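You operate a simulated robot arm through the tools that you are given. There is no shell and no other tool.

Carry out the task below with a simulated robot arm. There is one attempt and no reset: what you move stays moved.

JOB
Pin the green plate as the orange ticket shows.
Fine: each colour in the hole that the ticket gives; three pins start in other holes of the plate; the spare pin from hole W goes into the teal rack; all other holes end empty; leave the ticket where it lies.

Only the result counts: the job must be done as asked and must still hold three seconds after the hand-in. Knocking over, shifting, dropping, spilling or breaking anything else fails it.

ROBOT AND FRAMES
A 7-joint arm with a two-finger gripper, fixed in place. Base frame: the origin is at the foot of the arm, x ahead of it, y to its left, z up. Lengths are in mm, angles in rad, forces in N, time in s.
With the tool pointing down near the work surface it reaches from about 200 to 720 mm from the base axis. Its first joint turns from -2.496 to 2.496 rad. Payload 2.45 kg.
The TCP is the grasp point between the finger pads, 26 mm short of the fingertips. In the tool frame z runs along the fingers and y along their closing line. The gripper opens to 96 mm. The gripper's body begins 69 mm behind the TCP.
Orientation is that of the tool frame in the base frame, as [roll, pitch, yaw] about the fixed x, y, z axes, in that order (R = Rz(yaw) Ry(pitch) Rx(roll)). With the fingers straight down and closing along the base's y, the tool's x points along the base's -x, its y along +y and its z along -z.

CONTROLS
- The arm moves only by the tool send_rows. Its argument "commands" is one flat list of numbers, 6 for each row, row after row: the shift along the tool's x, y, z in units of 300 mm (1.0 is 300 mm), then the turn, a rotation vector about the tool's x, y, z in units of 180 degrees (1.0 is 180 degrees). In form: [x, y, z, rx, ry, rz, x, y, z, rx, ry, rz, ...]. A call has 1 to 20 rows; each row is the pose to reach, as a shift and turn from the pose commanded when the call began, along the tool's axes at that moment. "hand" is the opening in per cent of the stroke, from 0 (shut) to 100 (fully open), set as the call begins (left out, the last holds). A call with a number of a shift or a turn outside -1 to 1 is refused whole. Each row takes 0.2 s and may step no farther than 50 mm and 0.15 rad from the row before; otherwise, or with a gripper value out of range, the whole call is refused. Where a pose cannot be reached the arm comes as near as it can. A force on the tool above 40 N (or 10 N above the force at the start of the call, whichever is more), or a blocked arm, ends the call early, and 0.2 s more pass. Each finger halts on what it meets, pressing with about 27 N; the grip force reading is that of the motor and also rises with nothing between the fingers. The clock runs only during rows and for 0.2 s after the last one: add rows that repeat a pose to give the fingers time. The reply holds the time, the measured pose of the TCP, the force on the tool along the base axes, the opening and the grip force, in the units named above and with some noise, with the torque about the TCP (base axes, N m) and any sound that the robot's microphone picked up, and new pictures: "pictures" is both (left out), scene, wrist or none.
- Cameras (640 x 400 px; columns grow to the right, rows downward): "scene" is fixed at [50, 648.5, 1781.5]; the picture's right is [-0.86, -0.52, 0.00], its down [-0.31, 0.51, -0.80] and it looks along [0.42, -0.69, -0.59] (base axes); focal length 316 px, centre (320, 200). "wrist" rides on the gripper at [82, 3, -98] in the tool frame; the picture's right is [-0.04, 1.00, 0.00], its down [-0.73, -0.03, -0.68] and it looks along [-0.68, -0.03, 0.73] (tool axes); focal length 256 px, centre (320, 200). There is no depth. A picture from a camera that has moved, and an enlarged one, comes with that camera's place and axes in the base frame and with its lens.
- slide_trunk(by): slides the trunk up (or, below 0, down) by that many mm; the arm rides with it, the base frame stays. It gives what a move gives, with no picture.
- enlarge(camera, box): a new picture of the part [left, top, right, bottom] of that camera's present view, enlarged. No time passes.
- close_job(): hands the job in; it is judged then, once.

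Places have to be worked out from the pictures, the camera data and where the tool is seen. Open the gripper and draw the arm clear of the work before you hand the job in, unless the task says otherwise.

The tools are called by a JSON object that holds its "fn" and its "kwargs". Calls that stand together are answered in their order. send_rows: Moves the arm, as the interface text tells. Its arguments: {"type":"object","properties":{"commands":{"type":"array"},"hand":{"type":"number"},"pictures":{"type":"string","enum":["both","scene","wrist","none"]}},"required":["commands"]} The other tools are called the same way: slide_trunk (by) slides the trunk up or down; enlarge (camera, box) takes an enlarged picture of a part of a camera's view; close_job () hands the job in.

At the start:

```text
t: 0.0
tcp_pos: [289.9, -283.7, 1311.4]
tcp_rot: [3.141, 0.0, 3.14]
contact_force: [-0.7, -0.6, -0.9]
ft_torque: [0.01, 0.01, -0.02]
gripper_width: 96.1
gripper_force: 0.0
trunk travel left (down, up): [-587.0, 53.0]
```

scene: 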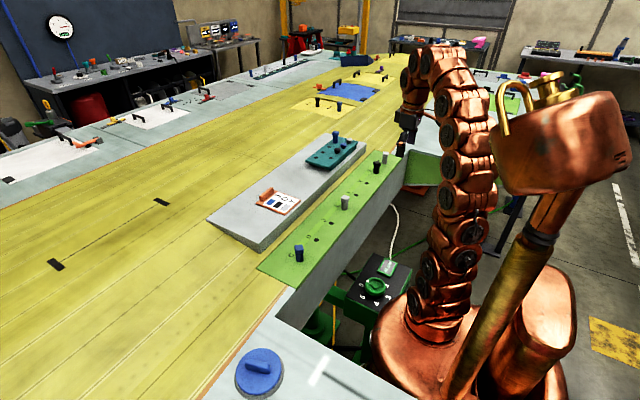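
wrist: 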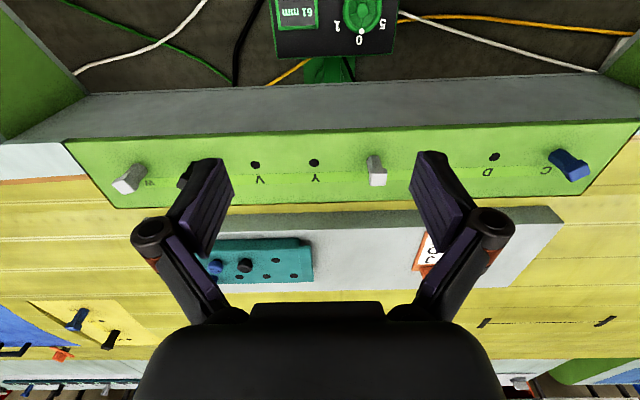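

The scene shows a green plate with pins, a grey sloped block with the orange ticket and the teal rack. I'll enlarge these areas first to read the ticket and the hole letters.

{"fn": "enlarge", "kwargs": {"camera": "scene", "box": [240, 170, 320, 220]}}

{"fn": "enlarge", "kwargs": {"camera": "scene", "box": [250, 120, 410, 290]}}

{"fn": "enlarge", "kwargs": {"camera": "wrist", "box": [60, 120, 640, 300]}}

```text
8.00 times, centred on (280, 195) of scene
camera zoom: at [50.0, 648.5, 1781.5], right [-0.86, -0.52, 0.0], down [-0.31, 0.51, -0.8], along [0.42, -0.69, -0.59], focal length 2530 px, centre (640, 240)
```

zoom: 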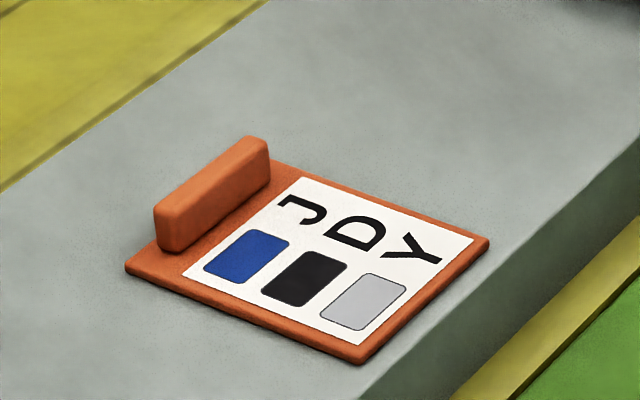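

```text
2.35 times, centred on (330, 205) of scene
camera zoom: at [50.0, 648.5, 1781.5], right [-0.86, -0.52, 0.0], down [-0.31, 0.51, -0.8], along [0.42, -0.69, -0.59], focal length 744 px, centre (296, 188)
```

zoom: 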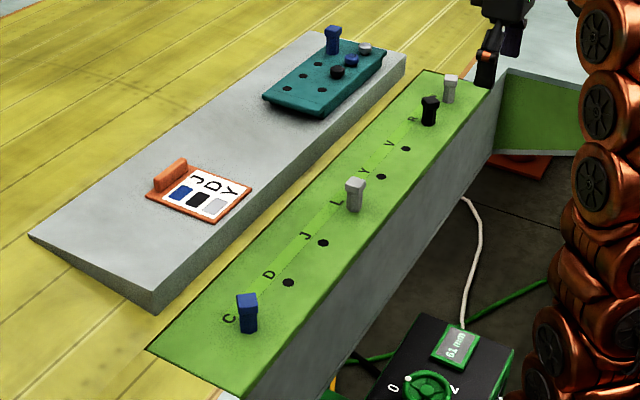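

```text
1.10 times, centred on (350, 210) of wrist
camera zoom: at [207.0, -279.3, 1409.0], right [0.04, 1.0, 0.0], down [0.73, -0.03, 0.68], along [0.68, -0.03, -0.73], focal length 282 px, centre (287, 189)
```

zoom: 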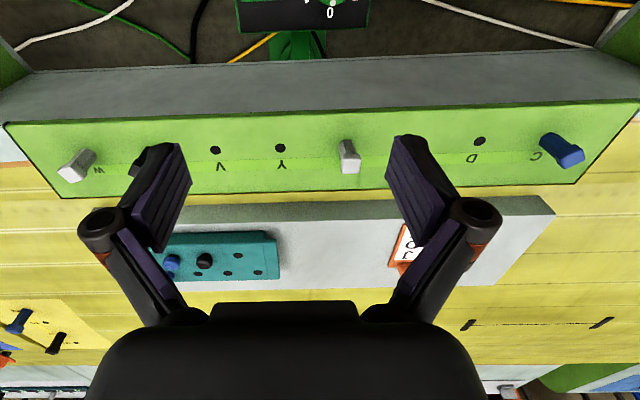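

The ticket reads blue→J, black→D, grey→Y. I'll look closer at the individual regions: the letters by the holes, the rack, and the dial box.

{"fn": "enlarge", "kwargs": {"camera": "scene", "box": [295, 125, 375, 175]}}

{"fn": "enlarge", "kwargs": {"camera": "scene", "box": [330, 140, 420, 200]}}

{"fn": "enlarge", "kwargs": {"camera": "scene", "box": [270, 190, 370, 290]}}

{"fn": "enlarge", "kwargs": {"camera": "scene", "box": [330, 250, 410, 310]}}

{"fn": "enlarge", "kwargs": {"camera": "wrist", "box": [60, 120, 380, 300]}}

{"fn": "enlarge", "kwargs": {"camera": "wrist", "box": [260, 0, 420, 70]}}

```text
8.00 times, centred on (335, 150) of scene
camera zoom: at [50.0, 648.5, 1781.5], right [-0.86, -0.52, 0.0], down [-0.31, 0.51, -0.8], along [0.42, -0.69, -0.59], focal length 2530 px, centre (200, 600)
```

zoom: 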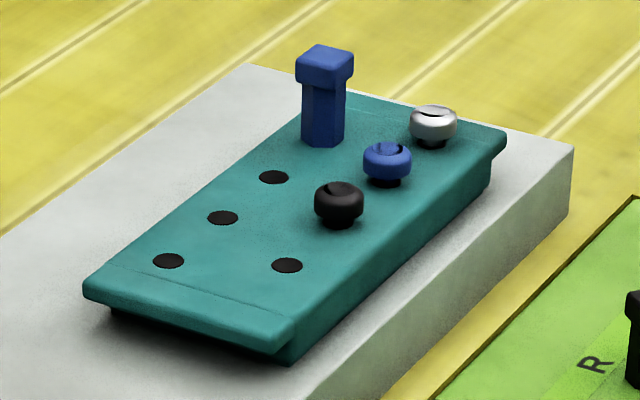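

```text
6.67 times, centred on (375, 170) of scene
camera zoom: at [50.0, 648.5, 1781.5], right [-0.86, -0.52, 0.0], down [-0.31, 0.51, -0.8], along [0.42, -0.69, -0.59], focal length 2108 px, centre (-47, 400)
```

zoom: 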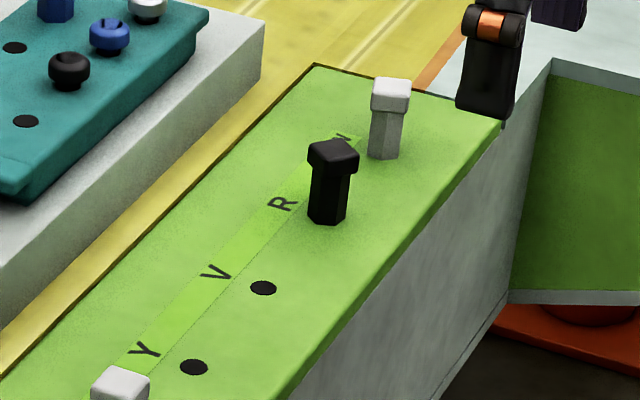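

```text
4.00 times, centred on (320, 240) of scene
camera zoom: at [50.0, 648.5, 1781.5], right [-0.86, -0.52, 0.0], down [-0.31, 0.51, -0.8], along [0.42, -0.69, -0.59], focal length 1265 px, centre (320, 40)
```

zoom: 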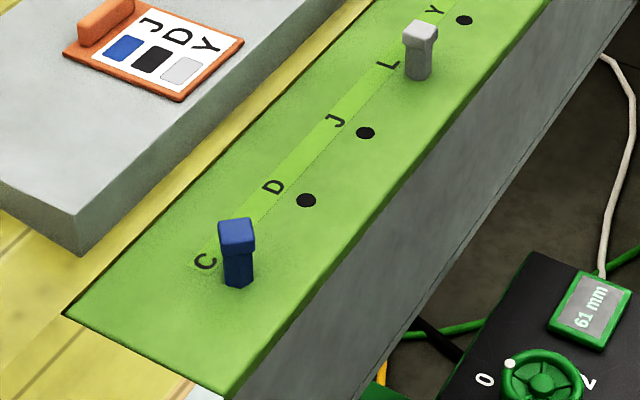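

```text
6.67 times, centred on (370, 280) of scene
camera zoom: at [50.0, 648.5, 1781.5], right [-0.86, -0.52, 0.0], down [-0.31, 0.51, -0.8], along [0.42, -0.69, -0.59], focal length 2108 px, centre (-13, -333)
```

zoom: 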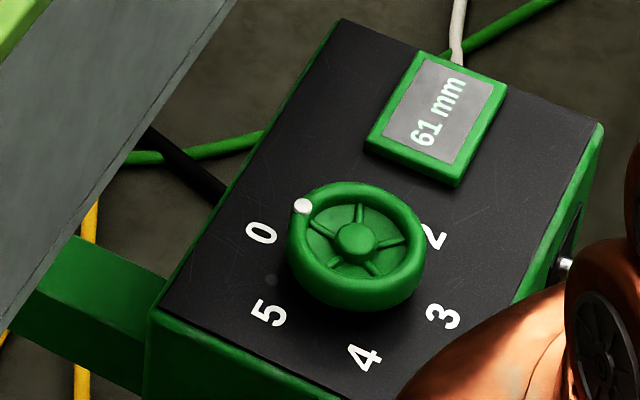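

```text
2.00 times, centred on (220, 210) of wrist
camera zoom: at [207.0, -279.3, 1409.0], right [0.04, 1.0, 0.0], down [0.73, -0.03, 0.68], along [0.68, -0.03, -0.73], focal length 512 px, centre (520, 180)
```

zoom: 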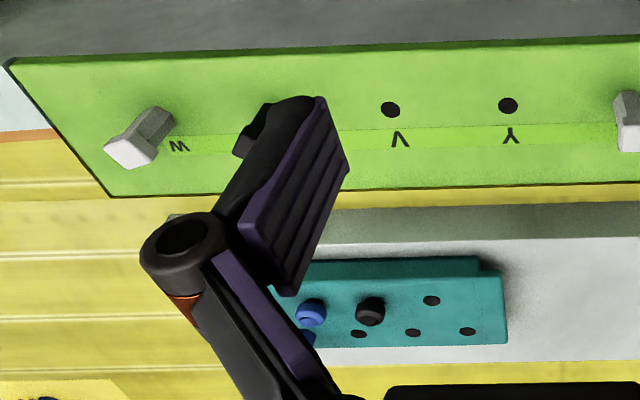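

```text
4.00 times, centred on (340, 35) of wrist
camera zoom: at [207.0, -279.3, 1409.0], right [0.04, 1.0, 0.0], down [0.73, -0.03, 0.68], along [0.68, -0.03, -0.73], focal length 1024 px, centre (240, 860)
```

zoom: 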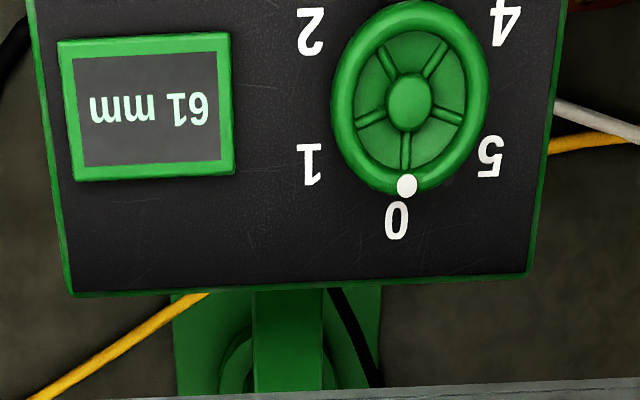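

The layout from +y to −y is C (blue), D, J, L (grey), Y, V, R (black), W (grey spare), with the plate top near z≈1050. I'll move the open gripper above J at a safe height to get closer wrist views and refine positions.

{"fn": "send_rows", "kwargs": {"commands": [-0.0922, 0.1022, 0.0556, 0, 0, 0, -0.1844, 0.2044, 0.1111, 0, 0, 0, -0.2767, 0.3067, 0.1667, 0, 0, 0, -0.3689, 0.4089, 0.2222, 0, 0, 0, -0.4611, 0.5111, 0.2778, 0, 0, 0, -0.5533, 0.6133, 0.3333, 0, 0, 0, -0.5533, 0.6133, 0.3333, 0, 0, 0], "hand": 100, "pictures": "both"}}

```text
t: 1.6
tcp_pos: [456.4, -96.1, 1212.6]
tcp_rot: [3.141, 0.0, 3.141]
contact_force: [-0.2, 0.4, -0.6]
ft_torque: [-0.04, 0.03, 0.02]
gripper_width: 95.9
gripper_force: 0.2
trunk travel left (down, up): [-587.0, 53.0]
camera wrist: at [373.9, -93.1, 1309.0], right [0.04, 1.0, 0.0], down [0.73, -0.03, 0.68], along [0.68, -0.03, -0.73], focal length 256 px, centre (320, 200)
```

scene: 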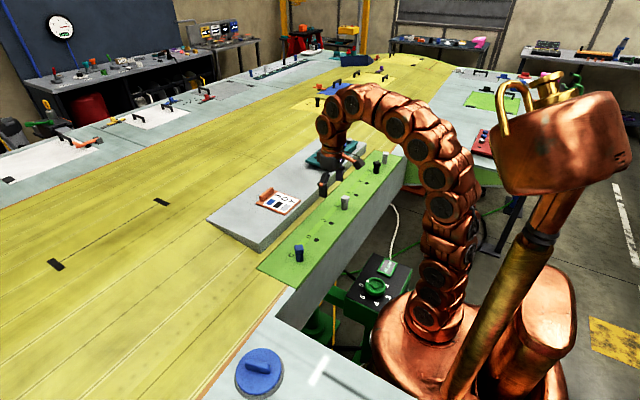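
wrist: 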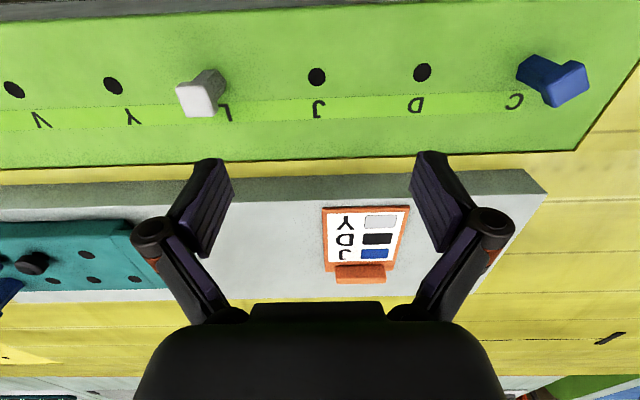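

The wrist view confirms the ticket (blue J, black D, grey Y) and puts the holes ~100 mm apart at x≈455 (J at y≈−100, D≈0, Y≈−300). I'll enlarge to see the pins' shapes and the rack.

{"fn": "enlarge", "kwargs": {"camera": "wrist", "box": [480, 20, 640, 120]}}

{"fn": "enlarge", "kwargs": {"camera": "wrist", "box": [140, 40, 300, 140]}}

{"fn": "enlarge", "kwargs": {"camera": "wrist", "box": [0, 190, 240, 340]}}

{"fn": "enlarge", "kwargs": {"camera": "scene", "box": [280, 120, 420, 210]}}

```text
4.00 times, centred on (560, 70) of wrist
camera zoom: at [373.9, -93.1, 1309.0], right [0.04, 1.0, 0.0], down [0.73, -0.03, 0.68], along [0.68, -0.03, -0.73], focal length 1024 px, centre (-640, 720)
```

zoom: 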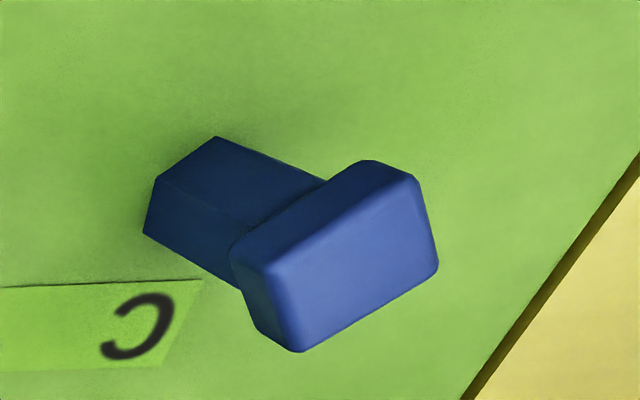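

```text
4.00 times, centred on (220, 90) of wrist
camera zoom: at [373.9, -93.1, 1309.0], right [0.04, 1.0, 0.0], down [0.73, -0.03, 0.68], along [0.68, -0.03, -0.73], focal length 1024 px, centre (720, 640)
```

zoom: 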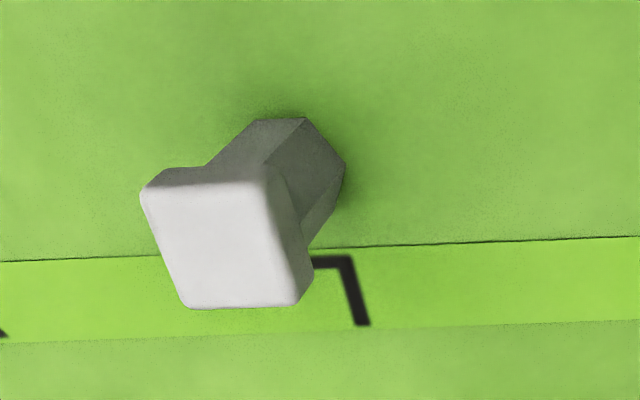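

```text
2.67 times, centred on (120, 265) of wrist
camera zoom: at [373.9, -93.1, 1309.0], right [0.04, 1.0, 0.0], down [0.73, -0.03, 0.68], along [0.68, -0.03, -0.73], focal length 683 px, centre (853, 27)
```

zoom: 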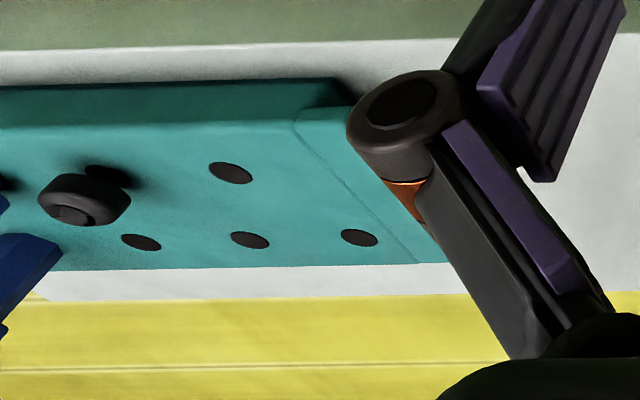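

```text
4.44 times, centred on (350, 165) of scene
camera zoom: at [50.0, 648.5, 1781.5], right [-0.86, -0.52, 0.0], down [-0.31, 0.51, -0.8], along [0.42, -0.69, -0.59], focal length 1406 px, centre (187, 356)
```

zoom: 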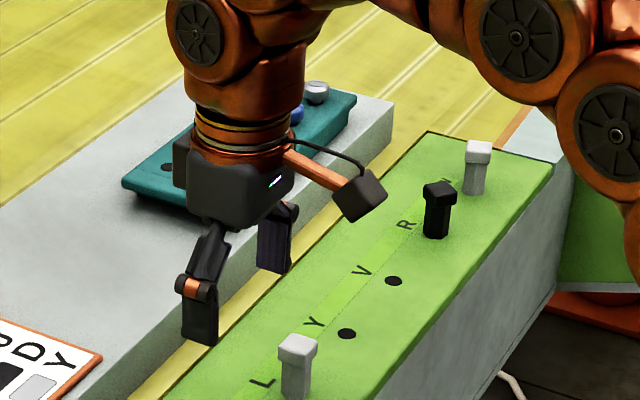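

The pins stand about 46 mm proud of the plate with roughly square heads (top z≈1096). I'll move above the blue pin at C to see its head orientation close up.

{"fn": "send_rows", "kwargs": {"commands": [0.001, 0.1307, 0.035, 0, 0, 0, 0.002, 0.2613, 0.07, 0, 0, 0, 0.003, 0.392, 0.105, 0, 0, 0, 0.004, 0.5227, 0.14, 0, 0, 0, 0.0047, 0.6533, 0.175, 0, 0, 0, 0.0047, 0.6533, 0.175, 0, 0, 0], "hand": 100, "pictures": "wrist"}}

```text
t: 3.0
tcp_pos: [455.4, 98.8, 1161.2]
tcp_rot: [3.142, 0.0, 3.141]
contact_force: [-0.2, 0.3, -0.8]
ft_torque: [0.01, 0.01, 0.02]
gripper_width: 96.2
gripper_force: 0.1
trunk travel left (down, up): [-587.0, 53.0]
camera wrist: at [372.3, 102.2, 1257.9], right [0.04, 1.0, 0.0], down [0.73, -0.03, 0.68], along [0.68, -0.03, -0.73], focal length 256 px, centre (320, 200)
```

wrist: 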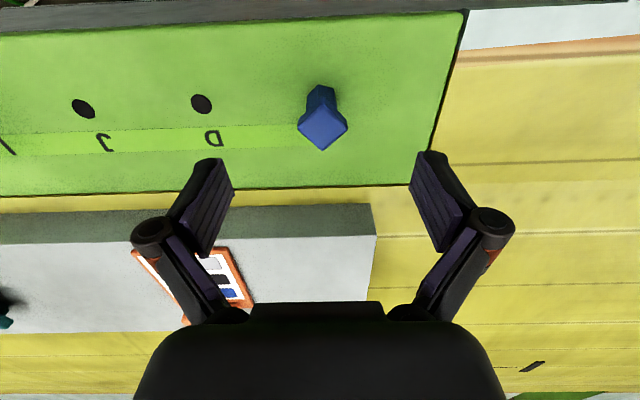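

{"fn": "enlarge", "kwargs": {"camera": "wrist", "box": [270, 70, 370, 160]}}

```text
4.44 times, centred on (320, 115) of wrist
camera zoom: at [372.3, 102.2, 1257.9], right [0.04, 1.0, 0.0], down [0.73, -0.03, 0.68], along [0.68, -0.03, -0.73], focal length 1138 px, centre (320, 578)
```

zoom: 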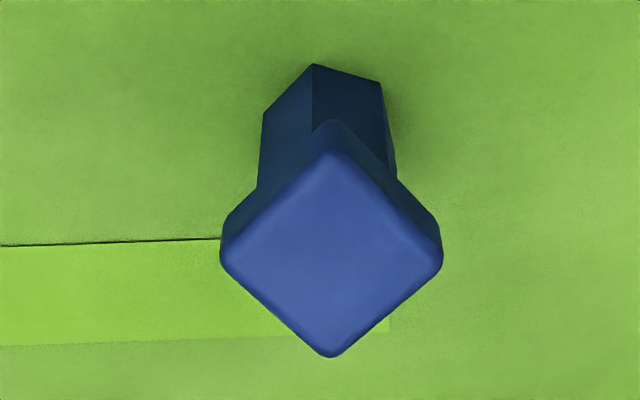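

The blue head is a ~23.5 mm square turned about 42° from the tool axes, centred near (456, 100). I'll rotate the gripper by +42° about vertical above it, centre on it, and check the view before descending.

{"fn": "send_rows", "kwargs": {"commands": [-0.001, 0.001, 0, 0, 0, -0.0469, -0.0033, 0.0043, 0, 0, 0, -0.0938, -0.0033, 0.0043, 0, 0, 0, -0.1407, -0.0033, 0.0043, 0, 0, 0, -0.1876, -0.0033, 0.0043, 0, 0, 0, -0.2344, -0.0033, 0.0043, 0, 0, 0, -0.2344], "hand": 100, "pictures": "wrist"}}

```text
t: 4.4
tcp_pos: [455.9, 98.6, 1159.6]
tcp_rot: [3.141, 0.0, -2.404]
contact_force: [-0.2, -0.4, 0.3]
ft_torque: [-0.02, -0.01, 0.0]
gripper_width: 96.2
gripper_force: 0.1
trunk travel left (down, up): [-587.0, 53.0]
camera wrist: at [391.6, 46.4, 1256.9], right [-0.64, 0.77, 0.0], down [0.56, 0.47, 0.68], along [0.52, 0.44, -0.73], focal length 256 px, centre (320, 200)
```

wrist: 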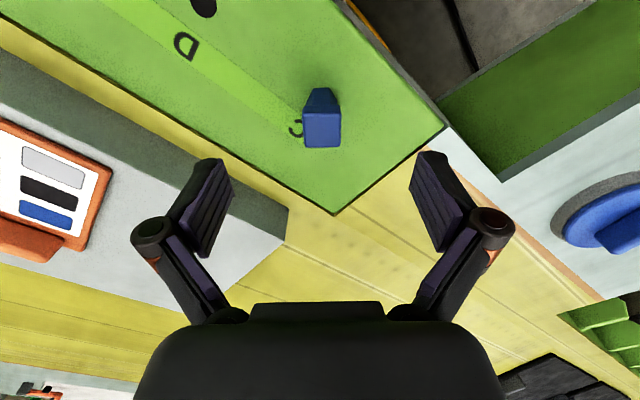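

{"fn": "enlarge", "kwargs": {"camera": "wrist", "box": [272, 75, 368, 165]}}

```text
4.44 times, centred on (320, 120) of wrist
camera zoom: at [391.6, 46.4, 1256.9], right [-0.64, 0.77, 0.0], down [0.56, 0.47, 0.68], along [0.52, 0.44, -0.73], focal length 1138 px, centre (320, 556)
```

zoom: 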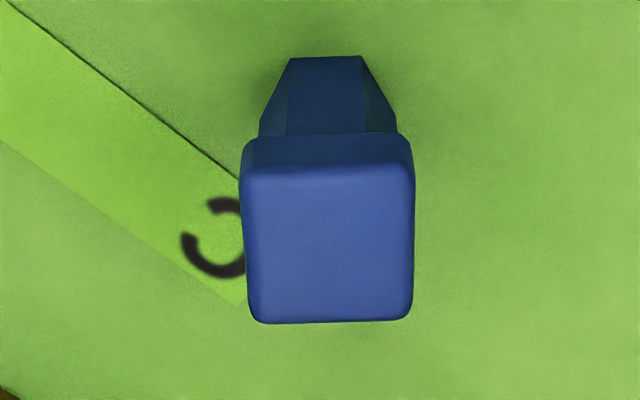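

The head is now square to the fingers and within ~1–2 mm of the tool axis. I'll centre it and descend so the fingertips stop about 9 mm above the plate.

{"fn": "send_rows", "kwargs": {"commands": [-0.005, 0.0043, 0.0617, 0, 0, 0, -0.005, 0.0043, 0.1233, 0, 0, 0, -0.005, 0.0043, 0.185, 0, 0, 0, -0.005, 0.0043, 0.2467, 0, 0, 0, -0.005, 0.0043, 0.2467, 0, 0, 0], "hand": 100, "pictures": "both"}}

```text
t: 5.6
tcp_pos: [455.1, 100.5, 1085.6]
tcp_rot: [-3.141, 0.0, -2.405]
contact_force: [-0.2, -0.3, 0.3]
ft_torque: [0.02, -0.01, -0.03]
gripper_width: 96.0
gripper_force: 0.0
trunk travel left (down, up): [-587.0, 53.0]
camera wrist: at [392.0, 48.9, 1182.8], right [-0.64, 0.77, 0.0], down [0.56, 0.47, 0.68], along [0.52, 0.44, -0.73], focal length 256 px, centre (320, 200)
```

scene: 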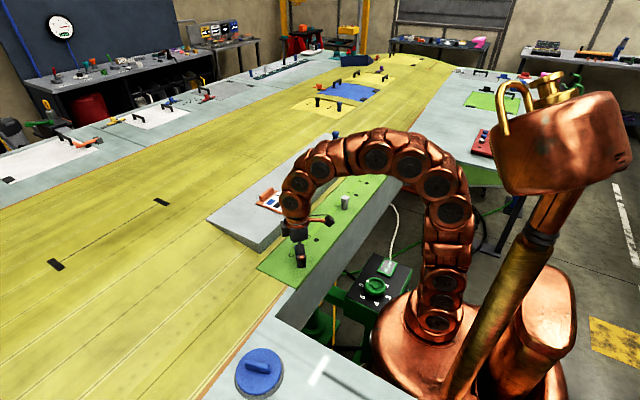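
wrist: 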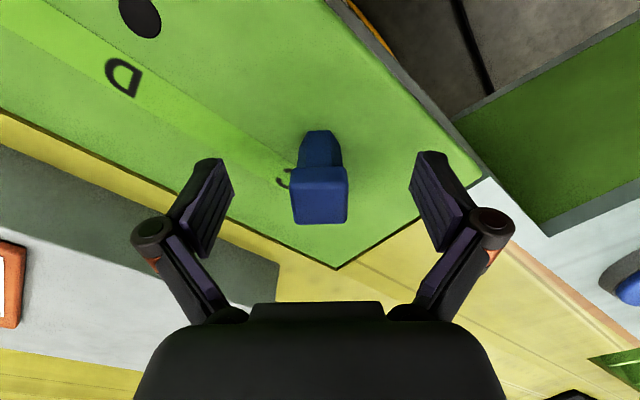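

The blue head sits centred between the fingers. I'll close the gripper on it while holding the pose.

{"fn": "send_rows", "kwargs": {"commands": [0, 0, 0, 0, 0, 0, 0, 0, 0, 0, 0, 0, 0, 0, 0, 0, 0, 0, 0, 0, 0, 0, 0, 0, 0, 0, 0, 0, 0, 0, 0, 0, 0, 0, 0, 0], "hand": 0, "pictures": "wrist"}}

```text
t: 7.0
tcp_pos: [455.7, 101.0, 1085.2]
tcp_rot: [-3.141, 0.001, -2.406]
contact_force: [-0.1, 0.0, 0.9]
ft_torque: [0.01, 0.06, -0.02]
gripper_width: 23.7
gripper_force: 26.7
trunk travel left (down, up): [-587.0, 53.0]
camera wrist: at [391.8, 48.8, 1183.0], right [-0.64, 0.77, 0.0], down [0.56, 0.47, 0.68], along [0.52, 0.44, -0.73], focal length 256 px, centre (320, 200)
```

wrist: 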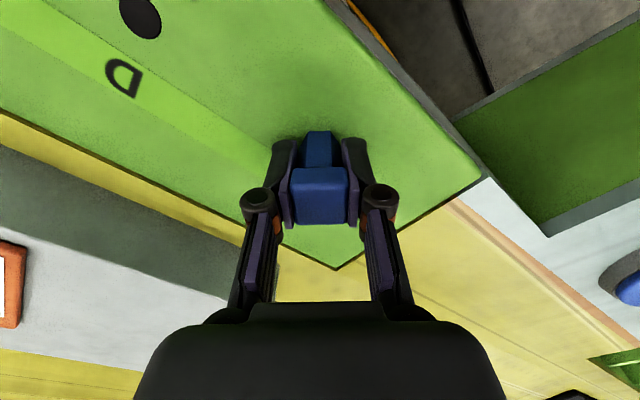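

The grip closed at 23.7 mm with 26.7 N, so the pin is held. I'll lift straight up 90 mm and watch for the pin coming free.

{"fn": "send_rows", "kwargs": {"commands": [0, 0, -0.04, 0, 0, 0, 0, 0, -0.08, 0, 0, 0, 0, 0, -0.13, 0, 0, 0, 0, 0, -0.18, 0, 0, 0, 0, 0, -0.24, 0, 0, 0, 0, 0, -0.3, 0, 0, 0, 0, 0, -0.3, 0, 0, 0], "hand": 0, "pictures": "both"}}

```text
t: 8.6
tcp_pos: [455.3, 100.4, 1174.9]
tcp_rot: [3.142, -0.002, -2.405]
contact_force: [-0.7, -0.7, -1.1]
ft_torque: [-0.06, -0.03, -0.02]
gripper_width: 23.7
gripper_force: 27.0
trunk travel left (down, up): [-587.0, 53.0]
camera wrist: at [392.0, 48.5, 1271.4], right [-0.64, 0.77, 0.0], down [0.56, 0.47, 0.68], along [0.52, 0.44, -0.73], focal length 256 px, centre (320, 200)
```

scene: 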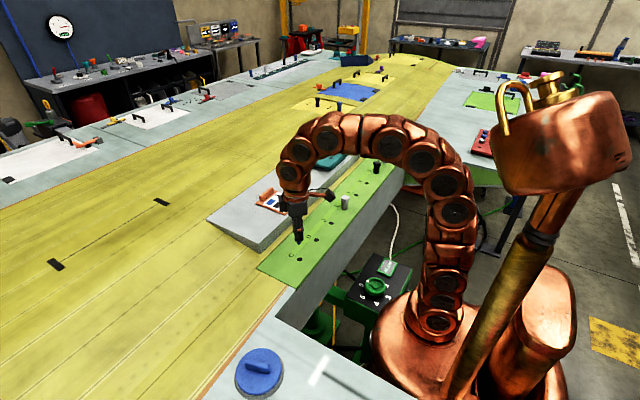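
wrist: 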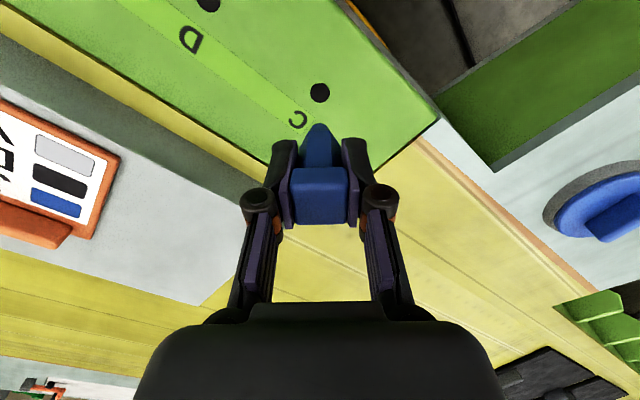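

{"fn": "enlarge", "kwargs": {"camera": "scene", "box": [260, 200, 340, 260]}}

{"fn": "enlarge", "kwargs": {"camera": "wrist", "box": [260, 70, 380, 230]}}

```text
6.67 times, centred on (300, 230) of scene
camera zoom: at [50.0, 648.5, 1781.5], right [-0.86, -0.52, 0.0], down [-0.31, 0.51, -0.8], along [0.42, -0.69, -0.59], focal length 2108 px, centre (453, 0)
```

zoom: 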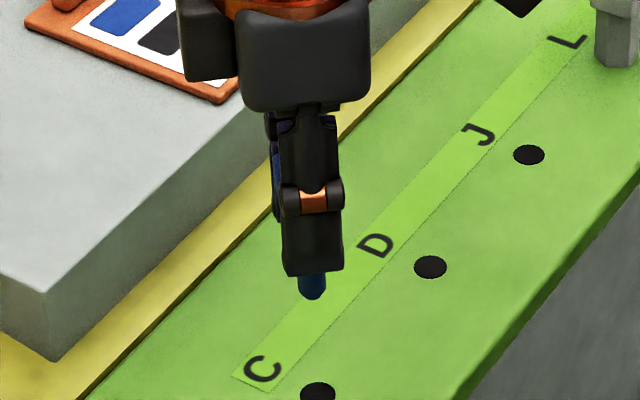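

```text
2.50 times, centred on (320, 150) of wrist
camera zoom: at [392.0, 48.5, 1271.4], right [-0.64, 0.77, 0.0], down [0.56, 0.47, 0.68], along [0.52, 0.44, -0.73], focal length 640 px, centre (320, 325)
```

zoom: 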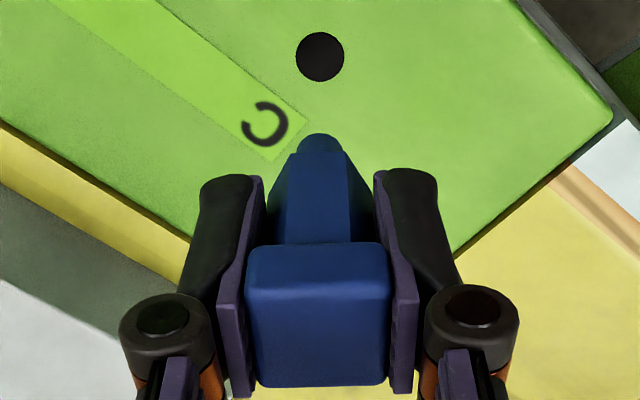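

The blue pin is out: hex shaft ending in a round peg whose tip is ~53 mm below the TCP, about 17 mm of which goes in the hole. I'll carry it at this height straight along −y by 200 mm to above J.

{"fn": "send_rows", "kwargs": {"commands": [0.0895, -0.0988, 0, 0, 0, 0, 0.1791, -0.1976, 0, 0, 0, 0, 0.2686, -0.2963, 0, 0, 0, 0, 0.3582, -0.3951, 0, 0, 0, 0, 0.4477, -0.4939, 0, 0, 0, 0, 0.4477, -0.4939, 0, 0, 0, 0], "hand": 0, "pictures": "both"}}

```text
t: 10.0
tcp_pos: [457.3, -99.2, 1175.2]
tcp_rot: [-3.139, -0.001, -2.405]
contact_force: [0.6, 0.3, 0.0]
ft_torque: [-0.01, -0.02, 0.0]
gripper_width: 23.8
gripper_force: 27.0
trunk travel left (down, up): [-587.0, 53.0]
camera wrist: at [393.3, -152.1, 1272.0], right [-0.64, 0.77, 0.0], down [0.56, 0.47, 0.68], along [0.52, 0.44, -0.73], focal length 256 px, centre (320, 200)
```

scene: 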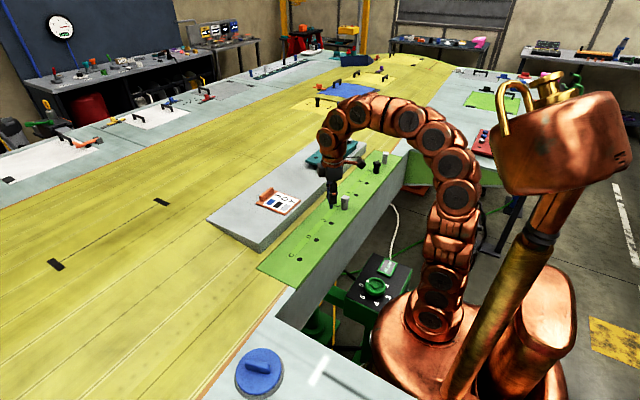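
wrist: 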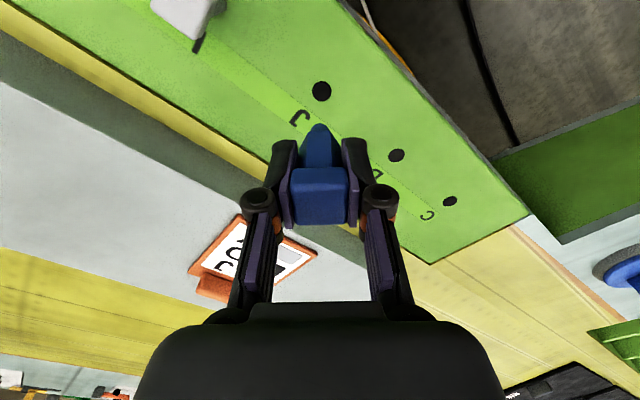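

I'll compare the J hole's place in the image with that of hole C when the pin had just come straight out of it.

{"fn": "enlarge", "kwargs": {"camera": "wrist", "box": [260, 70, 380, 230]}}

{"fn": "enlarge", "kwargs": {"camera": "wrist", "box": [290, 70, 354, 110]}}

```text
2.50 times, centred on (320, 150) of wrist
camera zoom: at [393.3, -152.1, 1272.0], right [-0.64, 0.77, 0.0], down [0.56, 0.47, 0.68], along [0.52, 0.44, -0.73], focal length 640 px, centre (320, 325)
```

zoom: 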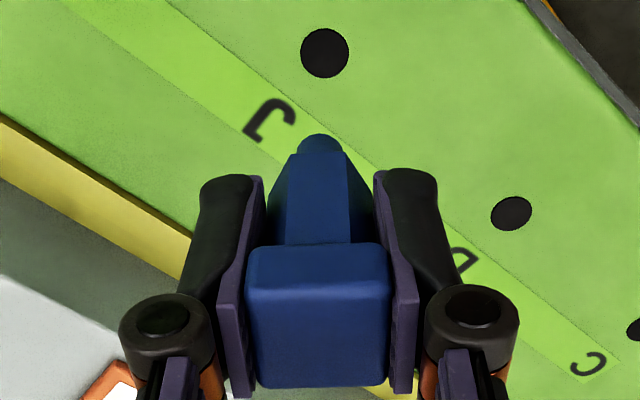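

```text
10.00 times, centred on (322, 90) of wrist
camera zoom: at [393.3, -152.1, 1272.0], right [-0.64, 0.77, 0.0], down [0.56, 0.47, 0.68], along [0.52, 0.44, -0.73], focal length 2560 px, centre (300, 1300)
```

zoom: 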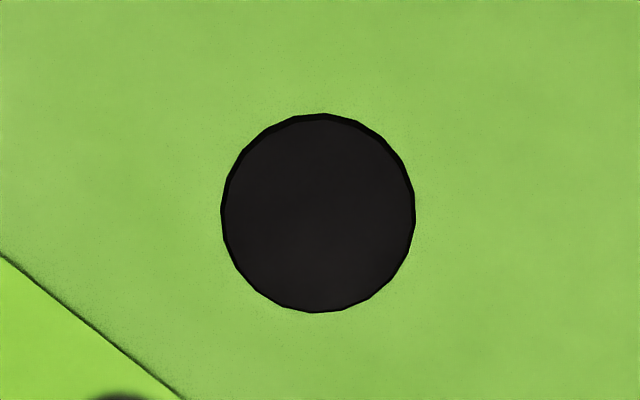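

The J hole sits ~1.8 px right and 1.6 px up of where C was, so I need about 1.4 mm along tool x and 1.5 mm along tool y. I'll apply that and descend until the tip is just above the plate, then check.

{"fn": "send_rows", "kwargs": {"commands": [0.0045, 0.0051, 0, 0, 0, 0, 0.0045, 0.0051, 0.06, 0, 0, 0, 0.0045, 0.0051, 0.12, 0, 0, 0, 0.0045, 0.0051, 0.17, 0, 0, 0, 0.0045, 0.0051, 0.21, 0, 0, 0, 0.0045, 0.0051, 0.21, 0, 0, 0], "hand": 0, "pictures": "both"}}

{"fn": "enlarge", "kwargs": {"camera": "wrist", "box": [260, 70, 380, 230]}}

{"fn": "enlarge", "kwargs": {"camera": "scene", "box": [300, 190, 380, 240]}}

```text
t: 11.4
tcp_pos: [453.5, -99.2, 1112.9]
tcp_rot: [3.141, 0.0, -2.404]
contact_force: [-0.2, -0.1, -0.8]
ft_torque: [0.01, -0.02, -0.01]
gripper_width: 23.9
gripper_force: 27.1
trunk travel left (down, up): [-587.0, 53.0]
camera wrist: at [390.2, -151.2, 1209.5], right [-0.64, 0.77, 0.0], down [0.56, 0.47, 0.68], along [0.52, 0.44, -0.73], focal length 256 px, centre (320, 200)
```

scene: 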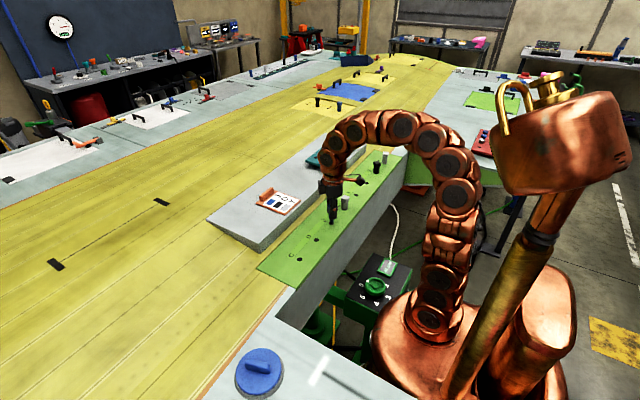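
wrist: 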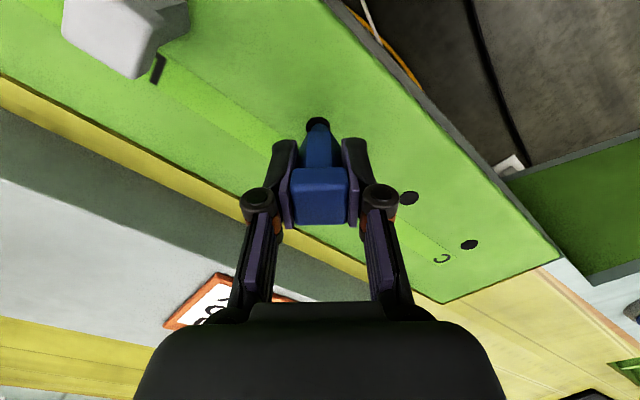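

```text
2.50 times, centred on (320, 150) of wrist
camera zoom: at [390.2, -151.2, 1209.5], right [-0.64, 0.77, 0.0], down [0.56, 0.47, 0.68], along [0.52, 0.44, -0.73], focal length 640 px, centre (320, 325)
```

zoom: 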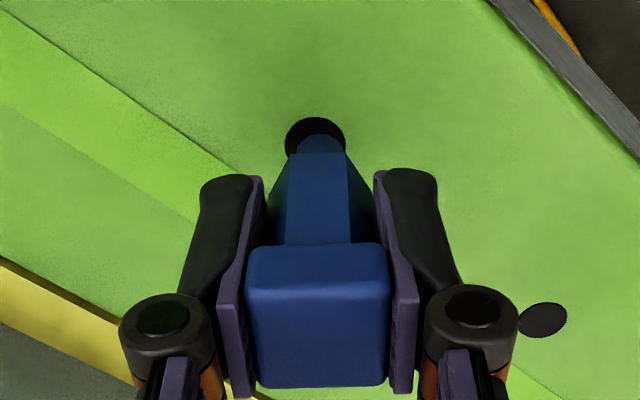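

```text
8.00 times, centred on (340, 215) of scene
camera zoom: at [50.0, 648.5, 1781.5], right [-0.86, -0.52, 0.0], down [-0.31, 0.51, -0.8], along [0.42, -0.69, -0.59], focal length 2530 px, centre (160, 80)
```

zoom: 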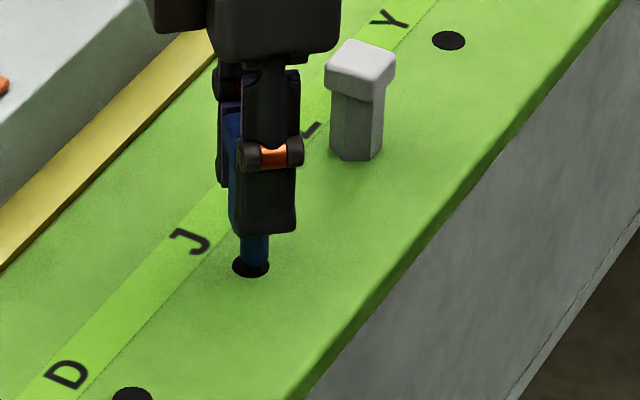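

The tip is right over hole J, about 1.2 mm to the right of its centre (tool +y). I'll correct that and lower the peg gently to its seat.

{"fn": "send_rows", "kwargs": {"commands": [0, -0.004, 0, 0, 0, 0, 0, -0.004, 0.02, 0, 0, 0, 0, -0.004, 0.04, 0, 0, 0, 0, -0.004, 0.06, 0, 0, 0, 0, -0.004, 0.075, 0, 0, 0, 0, -0.004, 0.087, 0, 0, 0, 0, -0.004, 0.087, 0, 0, 0], "hand": 0, "pictures": "both"}}

{"fn": "enlarge", "kwargs": {"camera": "scene", "box": [300, 190, 380, 240]}}

{"fn": "enlarge", "kwargs": {"camera": "wrist", "box": [260, 90, 380, 230]}}

```text
t: 13.0
tcp_pos: [453.9, -99.6, 1085.9]
tcp_rot: [3.141, 0.0, -2.408]
contact_force: [0.9, -0.1, -0.8]
ft_torque: [0.0, -0.02, -0.02]
gripper_width: 23.8
gripper_force: 27.0
trunk travel left (down, up): [-587.0, 53.0]
camera wrist: at [390.8, -151.5, 1183.2], right [-0.64, 0.77, 0.0], down [0.56, 0.47, 0.68], along [0.52, 0.44, -0.73], focal length 256 px, centre (320, 200)
```

scene: 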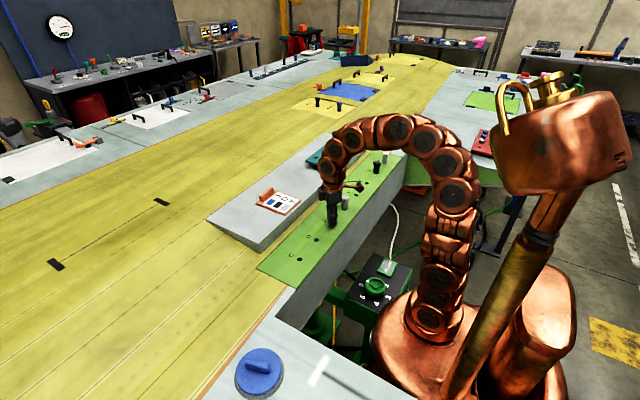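
wrist: 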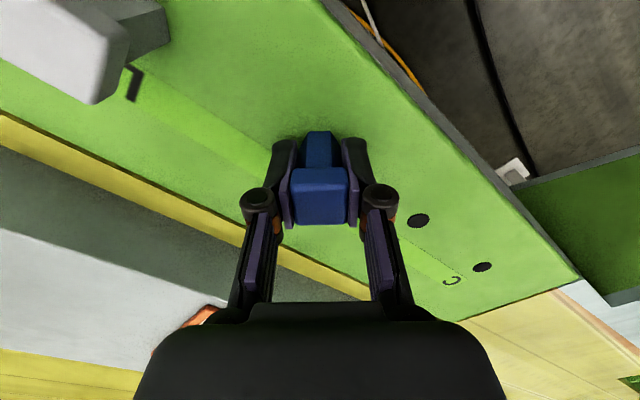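

```text
8.00 times, centred on (340, 215) of scene
camera zoom: at [50.0, 648.5, 1781.5], right [-0.86, -0.52, 0.0], down [-0.31, 0.51, -0.8], along [0.42, -0.69, -0.59], focal length 2530 px, centre (160, 80)
```

zoom: 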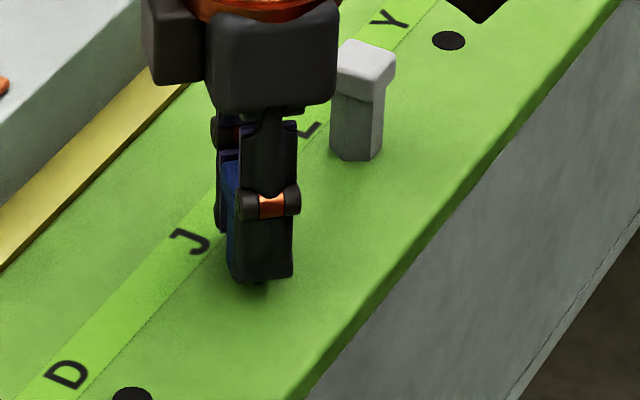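

```text
2.86 times, centred on (320, 160) of wrist
camera zoom: at [390.8, -151.5, 1183.2], right [-0.64, 0.77, 0.0], down [0.56, 0.47, 0.68], along [0.52, 0.44, -0.73], focal length 731 px, centre (320, 314)
```

zoom: 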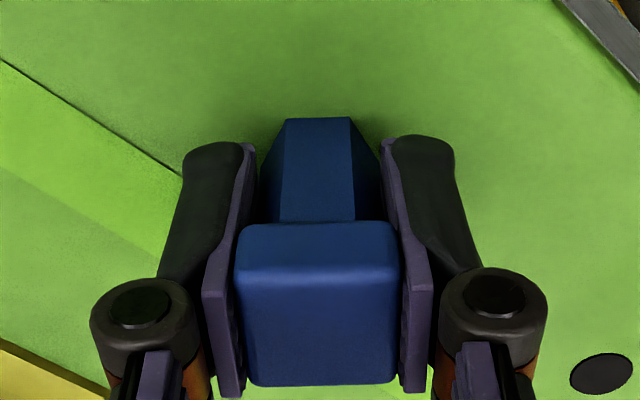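

The hex shaft is now flush on the plate at J. I'll release by opening to about 60 %, then rise straight up.

{"fn": "send_rows", "kwargs": {"commands": [0, 0, 0, 0, 0, 0, 0, 0, 0, 0, 0, 0, 0, 0, 0, 0, 0, 0], "hand": 60, "pictures": "none"}}

{"fn": "send_rows", "kwargs": {"commands": [0, 0, -0.08, 0, 0, 0, 0, 0, -0.16, 0, 0, 0, 0, 0, -0.24, 0, 0, 0, 0, 0, -0.3, 0, 0, 0, 0, 0, -0.3, 0, 0, 0], "hand": 60, "pictures": "both"}}

```text
t: 13.8
tcp_pos: [454.7, -99.0, 1085.3]
tcp_rot: [-3.141, 0.0, -2.406]
contact_force: [0.6, 0.3, 0.3]
ft_torque: [-0.01, 0.01, 0.02]
gripper_width: 57.4
gripper_force: 0.1
trunk travel left (down, up): [-587.0, 53.0]
```

```text
t: 15.0
tcp_pos: [453.7, -100.0, 1176.2]
tcp_rot: [3.141, -0.001, -2.404]
contact_force: [-0.6, 0.8, -0.4]
ft_torque: [-0.02, 0.03, -0.03]
gripper_width: 57.9
gripper_force: 0.1
trunk travel left (down, up): [-587.0, 53.0]
camera wrist: at [390.6, -151.6, 1273.5], right [-0.64, 0.77, 0.0], down [0.56, 0.47, 0.68], along [0.52, 0.44, -0.73], focal length 256 px, centre (320, 200)
```

scene: 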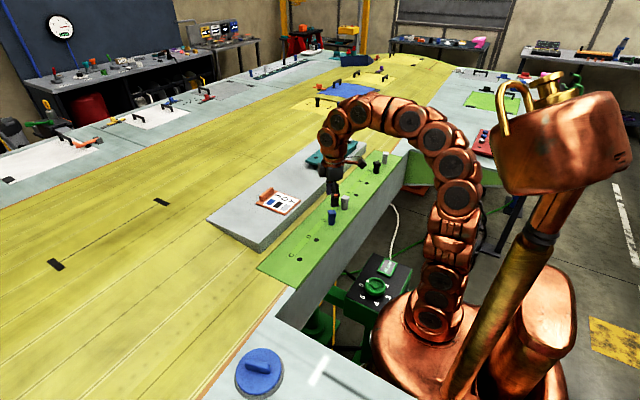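
wrist: 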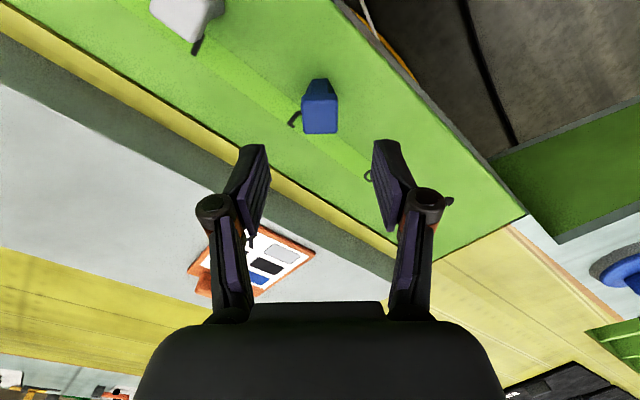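

Blue is standing cleanly in J. Next I'll move over the grey pin at L while turning the gripper back to yaw 0, since its head looked nearly aligned with the plate.

{"fn": "send_rows", "kwargs": {"commands": [0.0443, -0.0498, 0, 0, 0, 0.0469, 0.0886, -0.0997, 0, 0, 0, 0.0938, 0.1328, -0.1495, 0, 0, 0, 0.1407, 0.1771, -0.1994, 0, 0, 0, 0.1876, 0.2214, -0.2492, 0, 0, 0, 0.2344, 0.2214, -0.2492, 0, 0, 0, 0.2344], "hand": 100, "pictures": "wrist"}}

{"fn": "enlarge", "kwargs": {"camera": "wrist", "box": [272, 65, 368, 155]}}

```text
t: 16.4
tcp_pos: [456.7, -199.5, 1177.1]
tcp_rot: [3.14, -0.001, 3.141]
contact_force: [-0.6, -0.2, -0.1]
ft_torque: [0.01, -0.01, 0.02]
gripper_width: 96.0
gripper_force: 0.1
trunk travel left (down, up): [-587.0, 53.0]
camera wrist: at [373.1, -196.5, 1274.0], right [0.04, 1.0, 0.0], down [0.73, -0.03, 0.68], along [0.68, -0.03, -0.73], focal length 256 px, centre (320, 200)
```

wrist: 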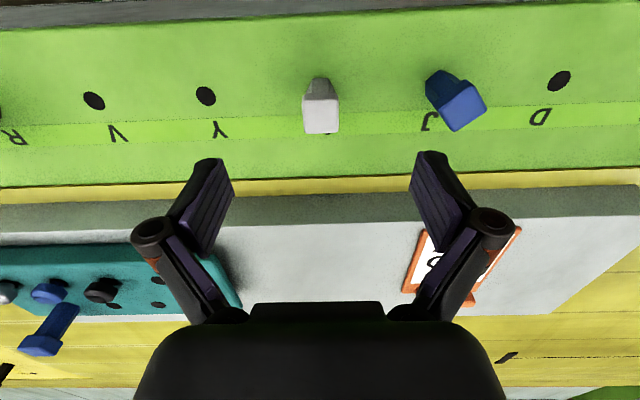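

```text
4.44 times, centred on (320, 110) of wrist
camera zoom: at [373.1, -196.5, 1274.0], right [0.04, 1.0, 0.0], down [0.73, -0.03, 0.68], along [0.68, -0.03, -0.73], focal length 1138 px, centre (320, 600)
```

zoom: 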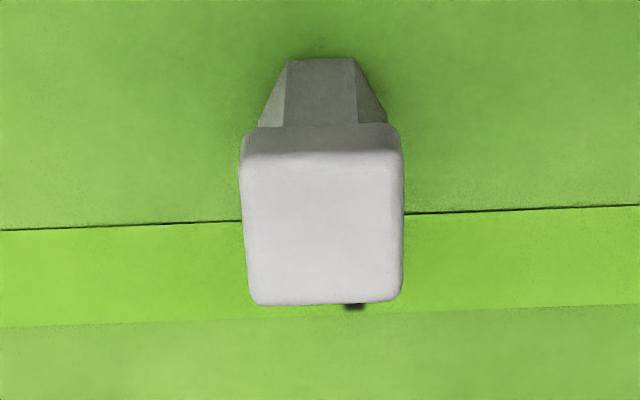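

The grey head at L is aligned and centred on the tool axis within ~0.6 mm. I'll descend with open fingers and close on it.

{"fn": "send_rows", "kwargs": {"commands": [-0.0015, 0.001, 0.08, 0, 0, 0, -0.0015, 0.001, 0.16, 0, 0, 0, -0.0015, 0.001, 0.24, 0, 0, 0, -0.0015, 0.001, 0.28, 0, 0, 0, -0.0015, 0.001, 0.303, 0, 0, 0, -0.0015, 0.001, 0.303, 0, 0, 0], "hand": 100, "pictures": "wrist"}}

{"fn": "send_rows", "kwargs": {"commands": [0, 0, 0, 0, 0, 0, 0, 0, 0, 0, 0, 0, 0, 0, 0, 0, 0, 0, 0, 0, 0, 0, 0, 0, 0, 0, 0, 0, 0, 0, 0, 0, 0, 0, 0, 0], "hand": 0, "pictures": "wrist"}}

```text
t: 17.8
tcp_pos: [455.0, -200.1, 1085.4]
tcp_rot: [-3.141, 0.0, -3.141]
contact_force: [0.5, -1.1, 0.2]
ft_torque: [0.02, -0.01, -0.02]
gripper_width: 96.0
gripper_force: 0.1
trunk travel left (down, up): [-587.0, 53.0]
camera wrist: at [373.3, -196.1, 1182.7], right [0.04, 1.0, 0.0], down [0.73, -0.03, 0.68], along [0.68, -0.03, -0.73], focal length 256 px, centre (320, 200)
```

wrist: 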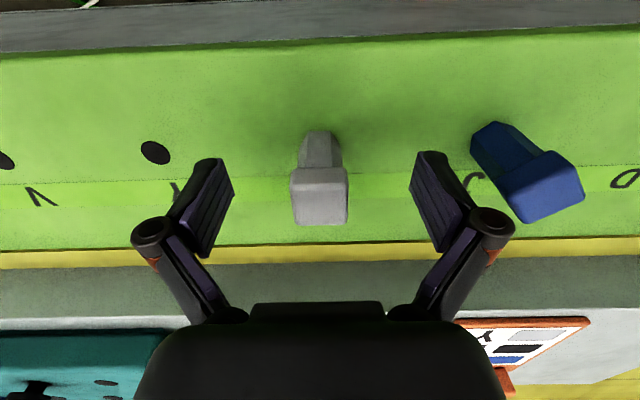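

```text
t: 19.2
tcp_pos: [455.8, -199.5, 1086.2]
tcp_rot: [-3.141, 0.001, -3.141]
contact_force: [-0.6, -0.7, 0.0]
ft_torque: [-0.02, 0.0, 0.01]
gripper_width: 23.6
gripper_force: 27.7
trunk travel left (down, up): [-587.0, 53.0]
camera wrist: at [373.2, -196.1, 1182.8], right [0.04, 1.0, 0.0], down [0.73, -0.03, 0.68], along [0.68, -0.03, -0.73], focal length 256 px, centre (320, 200)
```

wrist: 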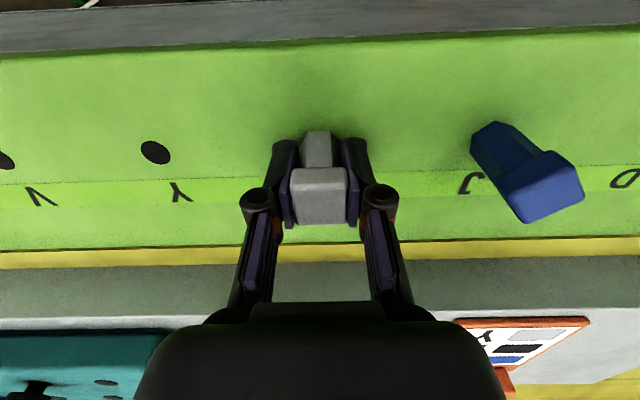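

The grey pin is gripped (23.6 mm, 27.7 N). I'll lift it 75 mm and carry it −100 mm in y to above hole Y.

{"fn": "send_rows", "kwargs": {"commands": [0, 0, -0.04, 0, 0, 0, 0, 0, -0.08, 0, 0, 0, 0, 0, -0.13, 0, 0, 0, 0, 0, -0.19, 0, 0, 0, 0, 0, -0.25, 0, 0, 0, 0, -0.1111, -0.25, 0, 0, 0, 0, -0.2222, -0.25, 0, 0, 0, 0, -0.3333, -0.25, 0, 0, 0, 0, -0.3333, -0.25, 0, 0, 0], "hand": 0, "pictures": "both"}}

{"fn": "enlarge", "kwargs": {"camera": "wrist", "box": [260, 70, 380, 230]}}

```text
t: 21.2
tcp_pos: [457.1, -299.9, 1161.1]
tcp_rot: [-3.141, -0.001, -3.141]
contact_force: [0.1, -0.1, -1.6]
ft_torque: [0.02, -0.04, 0.0]
gripper_width: 23.5
gripper_force: 26.8
trunk travel left (down, up): [-587.0, 53.0]
camera wrist: at [374.3, -295.9, 1258.3], right [0.04, 1.0, 0.0], down [0.73, -0.03, 0.68], along [0.68, -0.03, -0.73], focal length 256 px, centre (320, 200)
```

scene: 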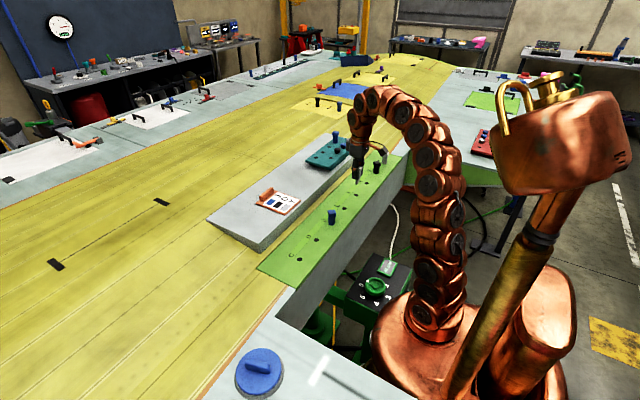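
wrist: 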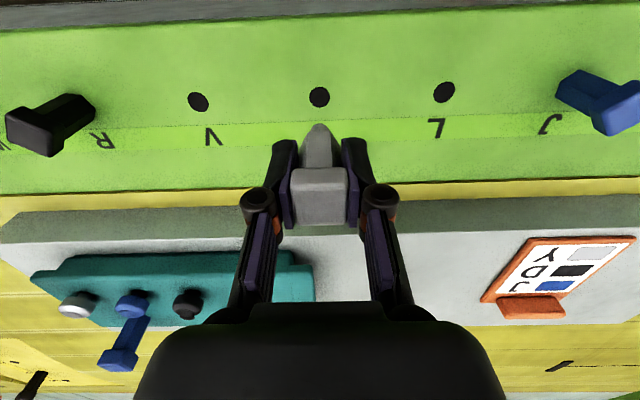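

```text
2.50 times, centred on (320, 150) of wrist
camera zoom: at [374.3, -295.9, 1258.3], right [0.04, 1.0, 0.0], down [0.73, -0.03, 0.68], along [0.68, -0.03, -0.73], focal length 640 px, centre (320, 325)
```

zoom: 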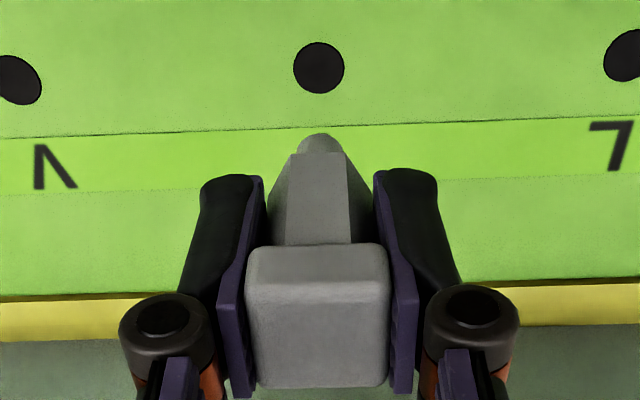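

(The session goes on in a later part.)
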